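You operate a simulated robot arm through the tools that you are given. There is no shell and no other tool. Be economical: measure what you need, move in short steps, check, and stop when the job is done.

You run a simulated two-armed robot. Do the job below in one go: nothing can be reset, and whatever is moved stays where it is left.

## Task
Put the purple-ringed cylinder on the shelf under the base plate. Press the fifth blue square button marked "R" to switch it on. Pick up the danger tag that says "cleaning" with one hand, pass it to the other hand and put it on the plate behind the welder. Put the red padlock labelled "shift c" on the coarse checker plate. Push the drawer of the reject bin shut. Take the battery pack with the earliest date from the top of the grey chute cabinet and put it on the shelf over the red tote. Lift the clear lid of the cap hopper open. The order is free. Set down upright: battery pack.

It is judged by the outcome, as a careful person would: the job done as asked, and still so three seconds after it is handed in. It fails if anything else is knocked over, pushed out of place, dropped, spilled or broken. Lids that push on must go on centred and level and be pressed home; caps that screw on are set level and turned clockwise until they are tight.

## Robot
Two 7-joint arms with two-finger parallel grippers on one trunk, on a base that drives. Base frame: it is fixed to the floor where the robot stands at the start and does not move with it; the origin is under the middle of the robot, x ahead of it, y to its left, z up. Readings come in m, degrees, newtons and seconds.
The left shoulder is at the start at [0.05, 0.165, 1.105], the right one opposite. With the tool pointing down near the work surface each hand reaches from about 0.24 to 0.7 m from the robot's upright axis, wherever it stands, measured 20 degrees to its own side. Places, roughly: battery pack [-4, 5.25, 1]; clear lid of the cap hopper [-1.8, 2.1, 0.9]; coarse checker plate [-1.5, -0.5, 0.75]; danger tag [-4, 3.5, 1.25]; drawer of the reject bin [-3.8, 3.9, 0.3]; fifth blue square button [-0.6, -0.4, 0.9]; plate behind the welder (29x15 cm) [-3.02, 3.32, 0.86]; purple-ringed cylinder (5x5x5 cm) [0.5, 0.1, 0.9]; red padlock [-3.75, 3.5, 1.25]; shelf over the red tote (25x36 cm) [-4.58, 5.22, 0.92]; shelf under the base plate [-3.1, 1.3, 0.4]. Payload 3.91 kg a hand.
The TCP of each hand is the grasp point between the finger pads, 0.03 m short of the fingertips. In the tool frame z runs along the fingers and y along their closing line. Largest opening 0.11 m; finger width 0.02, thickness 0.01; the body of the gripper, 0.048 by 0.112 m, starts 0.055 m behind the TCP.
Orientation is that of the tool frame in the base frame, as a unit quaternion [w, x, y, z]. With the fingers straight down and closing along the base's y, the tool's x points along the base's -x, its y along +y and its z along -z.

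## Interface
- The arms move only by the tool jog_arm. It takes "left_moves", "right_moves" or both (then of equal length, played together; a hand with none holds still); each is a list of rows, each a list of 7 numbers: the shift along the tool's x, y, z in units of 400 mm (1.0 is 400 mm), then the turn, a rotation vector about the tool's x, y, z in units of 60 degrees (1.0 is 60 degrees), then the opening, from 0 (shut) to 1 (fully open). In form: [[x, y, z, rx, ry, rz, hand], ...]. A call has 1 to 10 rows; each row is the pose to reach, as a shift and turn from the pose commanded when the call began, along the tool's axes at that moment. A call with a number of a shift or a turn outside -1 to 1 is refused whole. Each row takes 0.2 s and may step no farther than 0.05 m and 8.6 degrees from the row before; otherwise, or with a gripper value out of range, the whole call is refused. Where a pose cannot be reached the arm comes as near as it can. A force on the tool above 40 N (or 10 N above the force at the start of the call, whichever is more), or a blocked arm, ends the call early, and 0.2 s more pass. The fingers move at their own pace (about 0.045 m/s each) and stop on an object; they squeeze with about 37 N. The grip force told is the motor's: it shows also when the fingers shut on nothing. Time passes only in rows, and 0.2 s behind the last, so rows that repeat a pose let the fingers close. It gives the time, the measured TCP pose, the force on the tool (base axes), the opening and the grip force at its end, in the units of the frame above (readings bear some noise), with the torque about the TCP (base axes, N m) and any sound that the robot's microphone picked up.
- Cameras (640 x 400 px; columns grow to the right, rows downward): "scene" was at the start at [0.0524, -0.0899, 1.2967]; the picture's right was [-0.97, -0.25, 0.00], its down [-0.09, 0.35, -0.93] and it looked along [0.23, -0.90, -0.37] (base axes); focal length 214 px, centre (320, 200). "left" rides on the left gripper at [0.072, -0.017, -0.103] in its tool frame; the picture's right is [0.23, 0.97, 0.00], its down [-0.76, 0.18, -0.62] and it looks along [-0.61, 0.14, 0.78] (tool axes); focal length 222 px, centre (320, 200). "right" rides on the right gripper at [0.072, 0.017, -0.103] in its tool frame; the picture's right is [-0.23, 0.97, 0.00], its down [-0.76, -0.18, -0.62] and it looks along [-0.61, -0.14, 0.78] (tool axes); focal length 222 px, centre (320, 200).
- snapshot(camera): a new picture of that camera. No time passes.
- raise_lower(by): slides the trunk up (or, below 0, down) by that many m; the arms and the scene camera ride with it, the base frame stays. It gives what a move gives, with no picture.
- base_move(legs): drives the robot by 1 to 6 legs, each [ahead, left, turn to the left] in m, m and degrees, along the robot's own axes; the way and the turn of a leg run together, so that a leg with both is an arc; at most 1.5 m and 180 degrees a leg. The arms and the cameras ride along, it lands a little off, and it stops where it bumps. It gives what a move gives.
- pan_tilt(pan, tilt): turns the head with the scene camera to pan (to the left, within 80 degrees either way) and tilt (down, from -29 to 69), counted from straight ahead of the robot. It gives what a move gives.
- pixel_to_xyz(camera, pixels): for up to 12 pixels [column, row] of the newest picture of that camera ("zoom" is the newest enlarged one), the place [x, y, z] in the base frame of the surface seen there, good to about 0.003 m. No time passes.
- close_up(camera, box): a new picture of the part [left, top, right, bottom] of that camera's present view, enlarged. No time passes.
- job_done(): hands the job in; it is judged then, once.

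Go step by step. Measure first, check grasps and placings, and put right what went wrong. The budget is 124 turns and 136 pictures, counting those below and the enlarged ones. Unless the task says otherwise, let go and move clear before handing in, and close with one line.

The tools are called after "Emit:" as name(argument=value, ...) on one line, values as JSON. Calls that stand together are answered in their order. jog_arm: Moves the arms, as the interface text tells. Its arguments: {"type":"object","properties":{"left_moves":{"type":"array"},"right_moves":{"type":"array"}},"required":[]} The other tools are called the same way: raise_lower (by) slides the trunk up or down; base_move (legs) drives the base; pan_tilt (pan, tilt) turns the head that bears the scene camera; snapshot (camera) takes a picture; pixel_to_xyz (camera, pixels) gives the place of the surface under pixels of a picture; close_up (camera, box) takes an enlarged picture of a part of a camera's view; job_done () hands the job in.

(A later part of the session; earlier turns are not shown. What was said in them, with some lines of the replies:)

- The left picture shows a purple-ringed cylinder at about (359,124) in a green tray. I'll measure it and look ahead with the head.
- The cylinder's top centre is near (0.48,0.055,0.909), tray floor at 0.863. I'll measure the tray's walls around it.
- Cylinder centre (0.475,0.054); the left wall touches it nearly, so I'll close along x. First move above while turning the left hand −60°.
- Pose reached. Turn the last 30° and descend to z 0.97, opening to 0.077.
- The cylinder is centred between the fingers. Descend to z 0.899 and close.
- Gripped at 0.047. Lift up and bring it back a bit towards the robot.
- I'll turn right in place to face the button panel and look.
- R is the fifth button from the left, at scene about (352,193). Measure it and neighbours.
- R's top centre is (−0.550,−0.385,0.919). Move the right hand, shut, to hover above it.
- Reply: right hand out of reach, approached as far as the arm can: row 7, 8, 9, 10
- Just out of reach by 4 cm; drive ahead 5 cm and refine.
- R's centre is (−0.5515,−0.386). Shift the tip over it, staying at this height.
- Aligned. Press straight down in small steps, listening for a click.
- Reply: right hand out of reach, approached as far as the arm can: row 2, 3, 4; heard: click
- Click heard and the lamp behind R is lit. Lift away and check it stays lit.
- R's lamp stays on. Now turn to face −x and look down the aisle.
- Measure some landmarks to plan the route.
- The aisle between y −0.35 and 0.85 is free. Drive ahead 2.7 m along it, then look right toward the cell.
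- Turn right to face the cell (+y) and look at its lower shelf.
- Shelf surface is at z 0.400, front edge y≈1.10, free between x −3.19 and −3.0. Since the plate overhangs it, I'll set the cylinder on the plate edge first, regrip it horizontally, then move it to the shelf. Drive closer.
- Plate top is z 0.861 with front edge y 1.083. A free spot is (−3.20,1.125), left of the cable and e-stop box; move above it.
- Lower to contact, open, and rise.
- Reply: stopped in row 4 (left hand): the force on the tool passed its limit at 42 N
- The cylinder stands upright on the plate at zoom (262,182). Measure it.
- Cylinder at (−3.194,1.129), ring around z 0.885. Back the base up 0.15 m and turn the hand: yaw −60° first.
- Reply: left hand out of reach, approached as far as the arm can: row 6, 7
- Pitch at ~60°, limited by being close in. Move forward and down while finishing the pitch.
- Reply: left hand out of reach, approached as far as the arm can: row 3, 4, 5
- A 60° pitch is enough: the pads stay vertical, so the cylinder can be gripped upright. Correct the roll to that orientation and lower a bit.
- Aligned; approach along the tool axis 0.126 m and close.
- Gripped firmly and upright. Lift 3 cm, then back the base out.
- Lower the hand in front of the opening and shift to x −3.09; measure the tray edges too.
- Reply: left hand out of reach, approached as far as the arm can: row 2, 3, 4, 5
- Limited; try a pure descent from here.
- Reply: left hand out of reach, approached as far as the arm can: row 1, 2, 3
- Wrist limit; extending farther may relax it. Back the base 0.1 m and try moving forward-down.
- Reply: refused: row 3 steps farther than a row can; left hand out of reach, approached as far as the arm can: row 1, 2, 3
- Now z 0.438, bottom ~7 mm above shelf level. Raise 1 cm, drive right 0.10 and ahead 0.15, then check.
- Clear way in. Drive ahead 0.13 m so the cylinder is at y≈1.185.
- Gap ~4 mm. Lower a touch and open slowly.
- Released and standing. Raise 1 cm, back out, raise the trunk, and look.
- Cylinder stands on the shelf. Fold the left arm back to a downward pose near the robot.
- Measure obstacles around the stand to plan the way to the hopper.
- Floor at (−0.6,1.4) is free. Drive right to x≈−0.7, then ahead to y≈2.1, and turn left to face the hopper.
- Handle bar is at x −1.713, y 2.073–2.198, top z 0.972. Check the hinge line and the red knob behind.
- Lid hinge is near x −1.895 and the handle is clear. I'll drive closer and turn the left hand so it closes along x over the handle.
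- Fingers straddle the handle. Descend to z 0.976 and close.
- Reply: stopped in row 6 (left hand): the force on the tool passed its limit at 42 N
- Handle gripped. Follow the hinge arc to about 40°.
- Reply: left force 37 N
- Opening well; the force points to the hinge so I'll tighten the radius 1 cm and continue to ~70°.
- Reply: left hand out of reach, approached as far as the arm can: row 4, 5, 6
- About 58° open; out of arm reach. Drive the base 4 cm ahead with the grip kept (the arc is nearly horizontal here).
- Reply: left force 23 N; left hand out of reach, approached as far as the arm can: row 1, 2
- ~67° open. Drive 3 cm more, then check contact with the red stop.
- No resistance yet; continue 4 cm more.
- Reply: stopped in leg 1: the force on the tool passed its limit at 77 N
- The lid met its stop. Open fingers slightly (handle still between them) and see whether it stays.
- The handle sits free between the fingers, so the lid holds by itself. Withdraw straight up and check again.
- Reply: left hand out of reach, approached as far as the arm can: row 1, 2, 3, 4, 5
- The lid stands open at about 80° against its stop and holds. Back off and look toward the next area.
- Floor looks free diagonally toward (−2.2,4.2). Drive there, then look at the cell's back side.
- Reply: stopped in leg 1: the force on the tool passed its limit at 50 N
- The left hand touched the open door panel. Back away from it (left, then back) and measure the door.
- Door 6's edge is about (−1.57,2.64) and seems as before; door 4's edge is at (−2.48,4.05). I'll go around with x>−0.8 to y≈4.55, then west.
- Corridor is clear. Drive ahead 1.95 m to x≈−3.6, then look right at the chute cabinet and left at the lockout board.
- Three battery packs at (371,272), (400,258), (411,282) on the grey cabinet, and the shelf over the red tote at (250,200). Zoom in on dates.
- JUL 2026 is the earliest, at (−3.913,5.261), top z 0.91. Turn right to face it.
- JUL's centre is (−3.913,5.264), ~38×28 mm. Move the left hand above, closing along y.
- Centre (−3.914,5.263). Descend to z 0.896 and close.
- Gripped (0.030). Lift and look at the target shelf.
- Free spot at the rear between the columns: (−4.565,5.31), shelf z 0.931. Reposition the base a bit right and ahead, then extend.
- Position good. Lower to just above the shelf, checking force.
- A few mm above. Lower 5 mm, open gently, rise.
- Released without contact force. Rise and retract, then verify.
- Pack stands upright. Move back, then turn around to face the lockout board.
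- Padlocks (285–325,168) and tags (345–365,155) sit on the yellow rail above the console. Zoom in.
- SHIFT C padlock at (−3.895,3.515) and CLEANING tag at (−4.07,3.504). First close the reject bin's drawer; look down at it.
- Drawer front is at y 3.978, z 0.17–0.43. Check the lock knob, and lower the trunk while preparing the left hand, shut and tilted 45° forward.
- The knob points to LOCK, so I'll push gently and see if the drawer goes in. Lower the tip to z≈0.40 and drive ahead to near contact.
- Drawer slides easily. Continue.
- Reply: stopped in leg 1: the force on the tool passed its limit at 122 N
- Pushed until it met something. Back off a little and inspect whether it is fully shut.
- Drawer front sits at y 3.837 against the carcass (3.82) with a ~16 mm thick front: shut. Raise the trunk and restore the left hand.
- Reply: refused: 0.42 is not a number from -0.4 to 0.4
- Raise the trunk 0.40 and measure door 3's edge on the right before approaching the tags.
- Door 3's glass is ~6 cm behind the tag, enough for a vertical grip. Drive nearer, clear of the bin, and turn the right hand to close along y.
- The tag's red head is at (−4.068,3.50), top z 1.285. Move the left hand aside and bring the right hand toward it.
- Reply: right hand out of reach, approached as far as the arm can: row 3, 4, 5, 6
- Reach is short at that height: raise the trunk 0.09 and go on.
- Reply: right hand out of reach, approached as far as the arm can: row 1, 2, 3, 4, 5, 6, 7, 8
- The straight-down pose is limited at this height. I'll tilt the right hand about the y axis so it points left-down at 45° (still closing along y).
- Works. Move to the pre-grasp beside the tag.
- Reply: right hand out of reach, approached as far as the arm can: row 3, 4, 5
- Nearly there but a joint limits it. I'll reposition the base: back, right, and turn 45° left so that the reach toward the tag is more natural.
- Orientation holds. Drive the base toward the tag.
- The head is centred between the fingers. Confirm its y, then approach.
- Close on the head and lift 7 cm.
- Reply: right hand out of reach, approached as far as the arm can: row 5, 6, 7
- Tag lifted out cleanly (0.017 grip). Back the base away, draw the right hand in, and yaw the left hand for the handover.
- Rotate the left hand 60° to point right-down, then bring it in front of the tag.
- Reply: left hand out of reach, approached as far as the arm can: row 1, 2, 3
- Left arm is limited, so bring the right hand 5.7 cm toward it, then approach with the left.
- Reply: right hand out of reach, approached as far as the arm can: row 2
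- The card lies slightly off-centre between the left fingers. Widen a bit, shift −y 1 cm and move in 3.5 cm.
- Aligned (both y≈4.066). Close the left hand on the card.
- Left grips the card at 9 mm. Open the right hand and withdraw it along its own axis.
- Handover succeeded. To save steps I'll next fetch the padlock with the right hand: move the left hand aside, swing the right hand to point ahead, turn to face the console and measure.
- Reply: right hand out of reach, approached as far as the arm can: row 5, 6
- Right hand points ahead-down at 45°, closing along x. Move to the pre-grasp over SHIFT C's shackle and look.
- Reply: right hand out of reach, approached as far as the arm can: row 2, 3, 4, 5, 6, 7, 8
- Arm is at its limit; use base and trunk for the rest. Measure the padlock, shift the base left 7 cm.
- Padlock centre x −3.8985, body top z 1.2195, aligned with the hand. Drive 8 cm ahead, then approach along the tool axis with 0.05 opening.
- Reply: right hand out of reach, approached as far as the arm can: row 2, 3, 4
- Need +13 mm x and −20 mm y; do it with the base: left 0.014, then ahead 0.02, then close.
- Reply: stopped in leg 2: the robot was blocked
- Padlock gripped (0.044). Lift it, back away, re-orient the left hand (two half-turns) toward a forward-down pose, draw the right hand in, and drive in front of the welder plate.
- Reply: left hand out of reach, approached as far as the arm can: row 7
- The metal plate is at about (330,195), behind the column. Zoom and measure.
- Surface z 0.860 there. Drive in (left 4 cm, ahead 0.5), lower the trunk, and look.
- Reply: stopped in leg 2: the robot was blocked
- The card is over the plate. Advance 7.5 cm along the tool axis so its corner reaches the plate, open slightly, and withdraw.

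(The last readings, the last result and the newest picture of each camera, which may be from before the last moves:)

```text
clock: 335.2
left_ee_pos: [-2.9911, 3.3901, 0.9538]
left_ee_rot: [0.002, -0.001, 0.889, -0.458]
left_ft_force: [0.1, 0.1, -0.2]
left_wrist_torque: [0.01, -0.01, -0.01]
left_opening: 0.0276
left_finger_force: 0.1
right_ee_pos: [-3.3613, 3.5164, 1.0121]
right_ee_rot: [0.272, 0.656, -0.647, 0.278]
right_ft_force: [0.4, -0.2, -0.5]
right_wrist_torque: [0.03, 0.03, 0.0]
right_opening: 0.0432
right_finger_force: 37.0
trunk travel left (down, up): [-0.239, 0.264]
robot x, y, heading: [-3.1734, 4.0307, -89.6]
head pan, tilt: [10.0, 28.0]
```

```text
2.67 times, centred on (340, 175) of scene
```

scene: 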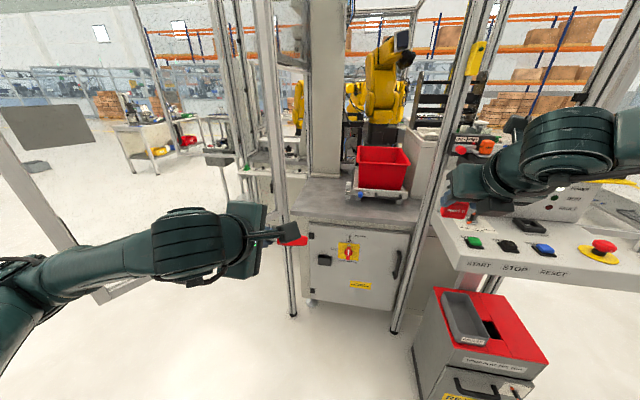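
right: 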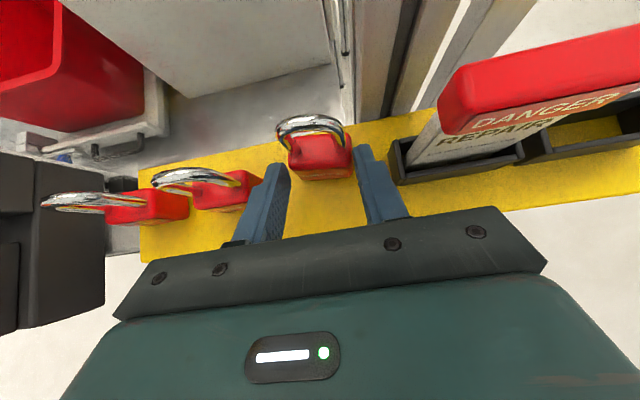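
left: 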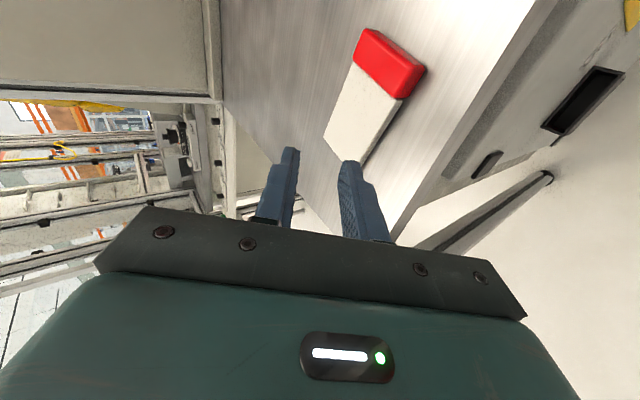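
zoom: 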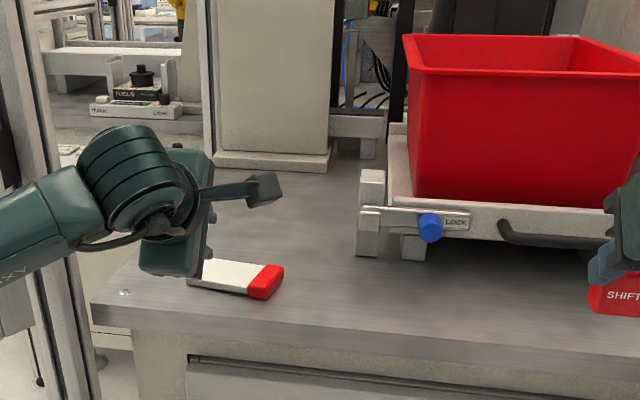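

The tag lies flat on the plate. Confirm its coordinates, then withdraw the left arm, back out, raise, and head for the checker plate.

Emit:
pixel_to_xyz(camera="zoom", pixels=[[215, 275], [265, 272], [278, 280], [250, 292], [195, 285]])

Emit:
jog_arm(left_moves=[[0, 0, -0.08, 0, 0, 0, 0.25], [0, 0, -0.18, 0, 0, 0, 0.25], [0, 0, -0.28, 0, 0, 0, 0.25], [0, 0, -0.38, 0, 0, 0, 0.4], [0, 0, -0.48, 0, 0, 0, 0.5]])

Emit:
base_move(legs=[[-0.52, 0, 0]])

Emit:
raise_lower(by=0.2)

Emit:
base_move(legs=[[0, 0, 90], [1.4, 0, 0], [1.0, 0, 0]])

```text
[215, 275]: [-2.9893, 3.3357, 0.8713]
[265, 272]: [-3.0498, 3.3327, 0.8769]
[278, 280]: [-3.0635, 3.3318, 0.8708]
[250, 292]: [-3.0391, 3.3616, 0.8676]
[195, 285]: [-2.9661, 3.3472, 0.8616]
```

```text
clock: 336.4
left_ee_pos: [-2.9952, 3.5495, 1.0654]
left_ee_rot: [0.006, -0.001, 0.888, -0.459]
left_ft_force: [0.2, -0.4, 0.1]
left_wrist_torque: [0.01, 0.0, 0.01]
left_opening: 0.0549
left_finger_force: 0.1
right_ee_pos: [-3.3624, 3.5163, 1.0126]
right_ee_rot: [0.272, 0.655, -0.647, 0.28]
right_ft_force: [0.5, 0.3, -1.4]
right_wrist_torque: [0.03, -0.01, 0.0]
right_opening: 0.0431
right_finger_force: 36.6
trunk travel left (down, up): [-0.239, 0.264]
robot x, y, heading: [-3.1734, 4.0319, -89.8]
head pan, tilt: [10.0, 28.0]
```

```text
clock: 339.5
left_ee_pos: [-2.9938, 4.0729, 1.064]
left_ee_rot: [0.002, -0.003, 0.889, -0.458]
left_ft_force: [0.4, 0.0, 0.9]
left_wrist_torque: [0.03, 0.0, 0.02]
left_opening: 0.0549
left_finger_force: 0.1
right_ee_pos: [-3.3632, 4.0426, 1.0125]
right_ee_rot: [0.273, 0.656, -0.647, 0.277]
right_ft_force: [0.3, 0.8, -1.6]
right_wrist_torque: [0.01, -0.03, 0.0]
right_opening: 0.043
right_finger_force: 37.6
trunk travel left (down, up): [-0.239, 0.264]
robot x, y, heading: [-3.1784, 4.5557, -89.6]
head pan, tilt: [10.0, 28.0]
```

```text
clock: 341.7
left_ee_pos: [-2.9943, 4.0728, 1.2633]
left_ee_rot: [0.002, -0.002, 0.888, -0.459]
left_ft_force: [-0.6, -0.6, 0.2]
left_wrist_torque: [0.02, -0.02, 0.01]
left_opening: 0.0547
left_finger_force: 0.2
right_ee_pos: [-3.3624, 4.041, 1.2129]
right_ee_rot: [0.272, 0.657, -0.646, 0.278]
right_ft_force: [0.3, -0.2, 0.0]
right_wrist_torque: [0.02, -0.01, -0.01]
right_opening: 0.0429
right_finger_force: 36.9
trunk travel left (down, up): [-0.439, 0.064]
robot x, y, heading: [-3.1801, 4.5565, -89.4]
head pan, tilt: [10.0, 28.0]
```

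```text
clock: 357.2
left_ee_pos: [-0.3263, 4.8994, 1.264]
left_ee_rot: [-0.334, 0.644, -0.612, 0.315]
left_ft_force: [-0.4, 0.1, 0.3]
left_wrist_torque: [0.01, 0.0, -0.03]
left_opening: 0.0548
left_finger_force: 0.1
right_ee_pos: [-0.2773, 4.5339, 1.2142]
right_ee_rot: [-0.012, 0.921, 0.027, 0.389]
right_ft_force: [0.1, -0.4, -1.2]
right_wrist_torque: [-0.02, 0.02, 0.0]
right_opening: 0.0432
right_finger_force: 37.0
trunk travel left (down, up): [-0.439, 0.064]
robot x, y, heading: [-0.804, 4.6943, 2.7]
head pan, tilt: [10.0, 28.0]
```

Tag is within the plate area. Now turn south, drive down the free lane at x≈−0.75, and strafe to x≈−1.4 in front of the checker plate.

Emit:
base_move(legs=[[0, 0, -92.7], [1.5, 0, 0], [1.5, 0, 0]])

Emit:
base_move(legs=[[1.33, 0, 0], [0, -0.62, 0]])

Emit:
pan_tilt(pan=0, tilt=35)

Emit:
snapshot(camera="scene")

```text
clock: 375.8
left_ee_pos: [-0.5471, 1.1817, 1.2635]
left_ee_rot: [0.005, -0.007, 0.889, -0.458]
left_ft_force: [-0.1, -0.3, 0.0]
left_wrist_torque: [0.04, 0.03, 0.02]
left_opening: 0.0552
left_finger_force: 0.1
right_ee_pos: [-0.9159, 1.1458, 1.2119]
right_ee_rot: [0.272, 0.66, -0.642, 0.279]
right_ft_force: [1.4, 0.0, -2.0]
right_wrist_torque: [0.04, -0.03, 0.01]
right_opening: 0.0432
right_finger_force: 37.3
trunk travel left (down, up): [-0.439, 0.064]
robot x, y, heading: [-0.7345, 1.664, -88.8]
head pan, tilt: [10.0, 28.0]
```

```text
clock: 388.0
left_ee_pos: [-1.163, -0.1624, 1.2641]
left_ee_rot: [0.002, -0.002, 0.888, -0.459]
left_ft_force: [-0.2, 0.0, 0.8]
left_wrist_torque: [0.03, -0.01, -0.06]
left_opening: 0.0552
left_finger_force: 0.0
right_ee_pos: [-1.5306, -0.1941, 1.2117]
right_ee_rot: [0.273, 0.656, -0.647, 0.276]
right_ft_force: [0.2, 0.2, -1.2]
right_wrist_torque: [0.02, -0.02, 0.02]
right_opening: 0.043
right_finger_force: 37.0
trunk travel left (down, up): [-0.439, 0.064]
robot x, y, heading: [-1.3423, 0.3231, -89.3]
head pan, tilt: [10.0, 28.0]
```

```text
clock: 388.7
left_ee_pos: [-1.1627, -0.1621, 1.2652]
left_ee_rot: [0.002, -0.002, 0.889, -0.458]
left_ft_force: [0.1, 1.2, -0.4]
left_wrist_torque: [-0.02, 0.01, 0.04]
left_opening: 0.0547
left_finger_force: 0.0
right_ee_pos: [-1.5314, -0.195, 1.212]
right_ee_rot: [0.272, 0.656, -0.647, 0.277]
right_ft_force: [0.1, 0.5, -1.0]
right_wrist_torque: [0.05, 0.0, -0.02]
right_opening: 0.0425
right_finger_force: 36.5
trunk travel left (down, up): [-0.439, 0.064]
robot x, y, heading: [-1.3472, 0.321, -89.4]
head pan, tilt: [0.0, 35.0]
```

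```text
14 pictures are left
```

scene: 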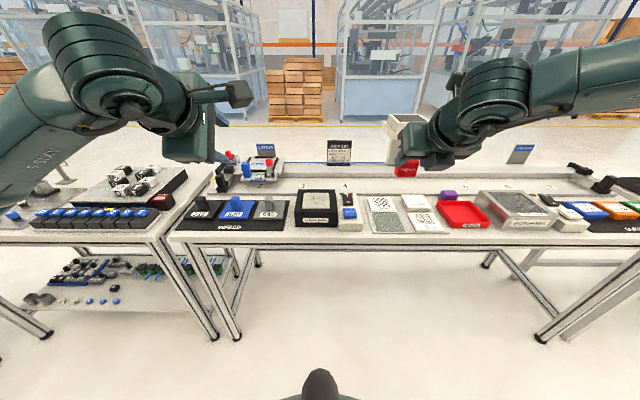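

Several sample plates lie at (370–435,195–230); zoom in to find the coarse checker one.

Emit:
close_up(camera="scene", box=[350, 180, 478, 260])

Emit:
pixel_to_xyz(camera="scene", pixels=[[383, 204], [417, 202], [390, 221], [430, 219], [372, 199], [394, 199], [400, 213], [418, 210], [443, 228], [406, 175], [430, 208]])

Emit:
snapshot(camera="right")

```text
5.00 times, centred on (414, 220) of scene
```

zoom: 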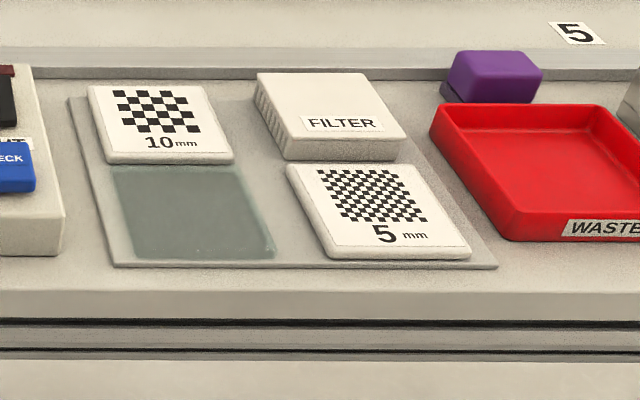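

```text
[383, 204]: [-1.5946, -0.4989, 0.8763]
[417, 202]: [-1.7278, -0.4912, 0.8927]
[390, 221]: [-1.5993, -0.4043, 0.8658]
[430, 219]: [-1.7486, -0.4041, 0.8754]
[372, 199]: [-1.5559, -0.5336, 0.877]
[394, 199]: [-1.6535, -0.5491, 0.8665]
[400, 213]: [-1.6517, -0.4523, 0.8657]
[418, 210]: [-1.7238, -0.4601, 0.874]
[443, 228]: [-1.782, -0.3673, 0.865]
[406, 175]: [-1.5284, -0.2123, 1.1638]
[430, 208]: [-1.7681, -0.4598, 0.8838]
```

```text
12 pictures are left
```

right: 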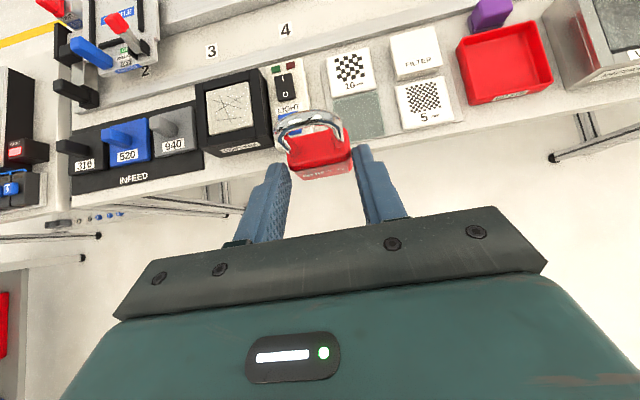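

The coarse plate is the 10 mm one, centre (−1.597,−0.50), top z 0.8765. Lower the trunk, drive closer and bring the padlock about 1 cm above it.

Emit:
base_move(legs=[[0.2, -0.066, 0]])

Emit:
raise_lower(by=-0.15)

Emit:
jog_arm(right_moves=[[-0.013, 0, 0.094, 0, 0, 0, 0], [-0.026, 0, 0.188, 0, 0, 0, 0], [-0.039, 0, 0.282, 0, 0, 0, 0], [-0.052, 0, 0.37, 0, 0, 0, 0]])

Emit:
snapshot(camera="right")

Emit:
close_up(camera="scene", box=[330, 150, 490, 250])

Emit:
pixel_to_xyz(camera="right", pixels=[[290, 130], [320, 110], [350, 120], [300, 100], [320, 160], [290, 155], [350, 90]])

```text
clock: 390.4
left_ee_pos: [-1.2247, -0.3622, 1.2623]
left_ee_rot: [0.003, -0.003, 0.889, -0.458]
left_ft_force: [-0.3, 0.2, -0.6]
left_wrist_torque: [-0.04, -0.01, -0.02]
left_opening: 0.0552
left_finger_force: 0.0
right_ee_pos: [-1.5927, -0.3957, 1.2113]
right_ee_rot: [0.273, 0.657, -0.646, 0.278]
right_ft_force: [-0.9, -1.0, -1.8]
right_wrist_torque: [0.03, -0.01, -0.01]
right_opening: 0.0429
right_finger_force: 37.2
trunk travel left (down, up): [-0.439, 0.064]
robot x, y, heading: [-1.4089, 0.121, -89.3]
head pan, tilt: [0.0, 35.0]
```

```text
clock: 392.1
left_ee_pos: [-1.2235, -0.3624, 1.1125]
left_ee_rot: [0.002, -0.003, 0.889, -0.459]
left_ft_force: [0.0, 0.6, 0.1]
left_wrist_torque: [-0.02, 0.0, 0.0]
left_opening: 0.0549
left_finger_force: 0.0
right_ee_pos: [-1.5931, -0.3945, 1.0621]
right_ee_rot: [0.272, 0.657, -0.645, 0.278]
right_ft_force: [0.3, 0.3, -2.1]
right_wrist_torque: [0.02, -0.01, -0.04]
right_opening: 0.0432
right_finger_force: 36.9
trunk travel left (down, up): [-0.289, 0.214]
robot x, y, heading: [-1.406, 0.1172, -89.4]
head pan, tilt: [0.0, 35.0]
```

```text
clock: 393.1
left_ee_pos: [-1.2248, -0.3623, 1.1134]
left_ee_rot: [0.003, -0.003, 0.889, -0.458]
left_ft_force: [0.6, -0.1, -0.1]
left_wrist_torque: [0.0, 0.01, 0.03]
left_opening: 0.0549
left_finger_force: 0.0
right_ee_pos: [-1.5903, -0.4854, 0.9412]
right_ee_rot: [0.273, 0.656, -0.647, 0.277]
right_ft_force: [0.5, -0.5, -0.7]
right_wrist_torque: [0.03, 0.0, 0.03]
right_opening: 0.043
right_finger_force: 37.2
trunk travel left (down, up): [-0.289, 0.214]
robot x, y, heading: [-1.4092, 0.1199, -89.5]
head pan, tilt: [0.0, 35.0]
```

```text
11 pictures are left
```

right: 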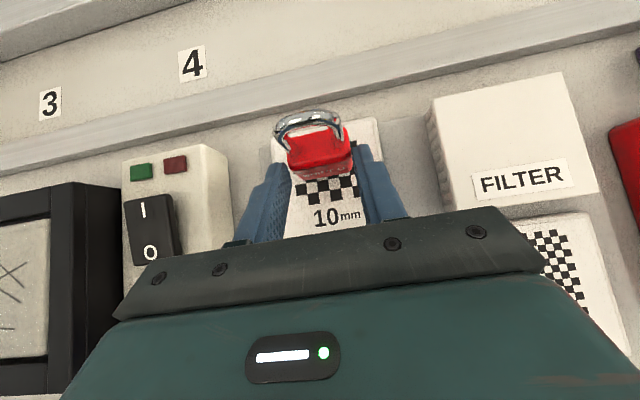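

```text
4.00 times, centred on (410, 200) of scene
```

zoom: 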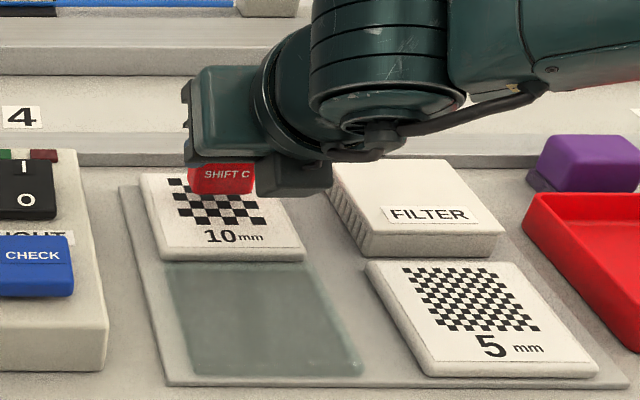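

```text
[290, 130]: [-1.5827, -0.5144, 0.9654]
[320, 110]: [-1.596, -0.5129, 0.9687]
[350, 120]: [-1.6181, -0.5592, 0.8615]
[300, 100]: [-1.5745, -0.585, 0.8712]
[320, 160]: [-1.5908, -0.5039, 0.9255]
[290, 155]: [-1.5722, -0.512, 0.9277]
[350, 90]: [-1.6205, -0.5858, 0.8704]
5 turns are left
```

The padlock hangs ~10 mm above the coarse plate, well inside it. Lower to contact, open, and withdraw along the tool axis, then check.

Emit:
jog_arm(right_moves=[[-0.009, 0, 0.009, 0, 0, 0, 0], [-0.0175, 0, 0.017, 0, 0, 0, 0], [-0.0185, 0, 0.018, 0, 0, 0, 0], [-0.0185, 0, 0.018, 0, 0, 0, 0.5], [-0.0185, 0, 0.018, 0, 0, 0, 0.5], [-0.0185, 0, 0.018, 0, 0, 0, 0.5], [-0.0185, 0, -0.03, 0, 0, 0, 0.5], [-0.0185, 0, -0.1, 0, 0, 0, 0.5], [-0.0185, 0, -0.2, 0, 0, 0, 0.5], [-0.0185, 0, -0.31, 0, 0, 0, 0.5]])

Emit:
snapshot(camera="right")

Emit:
close_up(camera="scene", box=[330, 150, 490, 250])

```text
clock: 395.3
left_ee_pos: [-1.2245, -0.3616, 1.1131]
left_ee_rot: [0.003, -0.004, 0.888, -0.459]
left_ft_force: [-0.3, 0.5, 0.4]
left_wrist_torque: [0.04, -0.02, -0.01]
left_opening: 0.055
left_finger_force: 0.0
right_ee_pos: [-1.5917, -0.3914, 1.0239]
right_ee_rot: [0.273, 0.657, -0.646, 0.277]
right_ft_force: [0.5, 0.7, -0.3]
right_wrist_torque: [-0.02, 0.02, -0.03]
right_opening: 0.0549
right_finger_force: 0.0
trunk travel left (down, up): [-0.289, 0.214]
robot x, y, heading: [-1.4073, 0.1258, -89.8]
head pan, tilt: [0.0, 35.0]
```

```text
9 pictures are left
```

right: 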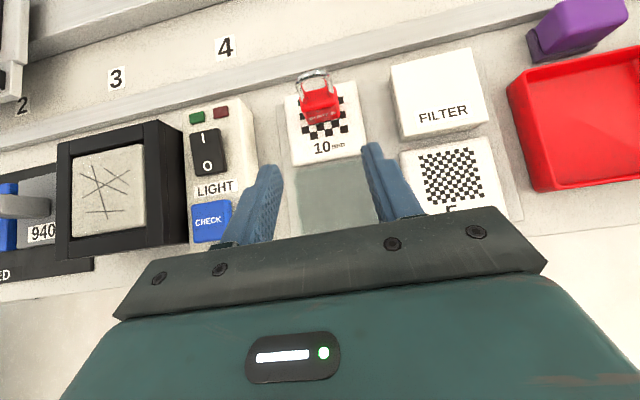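

```text
4.00 times, centred on (410, 200) of scene
4 turns are left
```

zoom: 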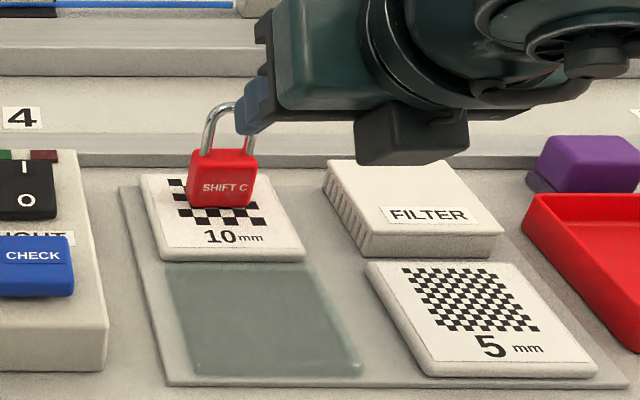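

The SHIFT C padlock stands on the 10 mm (coarse) plate with the hand clear. Back off and hand in.

Emit:
base_move(legs=[[-0.15, 0, 0]])

Emit:
job_done()

```text
clock: 396.7
left_ee_pos: [-1.2251, -0.2101, 1.1146]
left_ee_rot: [0.003, -0.002, 0.889, -0.458]
left_ft_force: [0.2, 0.3, -0.9]
left_wrist_torque: [-0.01, 0.03, 0.0]
left_opening: 0.0551
left_finger_force: 0.0
right_ee_pos: [-1.596, -0.2388, 1.024]
right_ee_rot: [0.272, 0.657, -0.646, 0.277]
right_ft_force: [-1.0, 0.4, -0.2]
right_wrist_torque: [0.0, 0.02, 0.03]
right_opening: 0.0551
right_finger_force: 0.2
trunk travel left (down, up): [-0.289, 0.214]
robot x, y, heading: [-1.4092, 0.2695, -89.4]
head pan, tilt: [0.0, 35.0]
```

```text
The job is handed in.
```

All seven tasks are done and handed in. Three things to note: the reject drawer's knob still points to LOCK, a red FAULT lamp by the buttons was lit after I pressed R, and I brushed the open door 6 and bumped the base near the reject bin and in front of the welder plate, with nothing seen to move.
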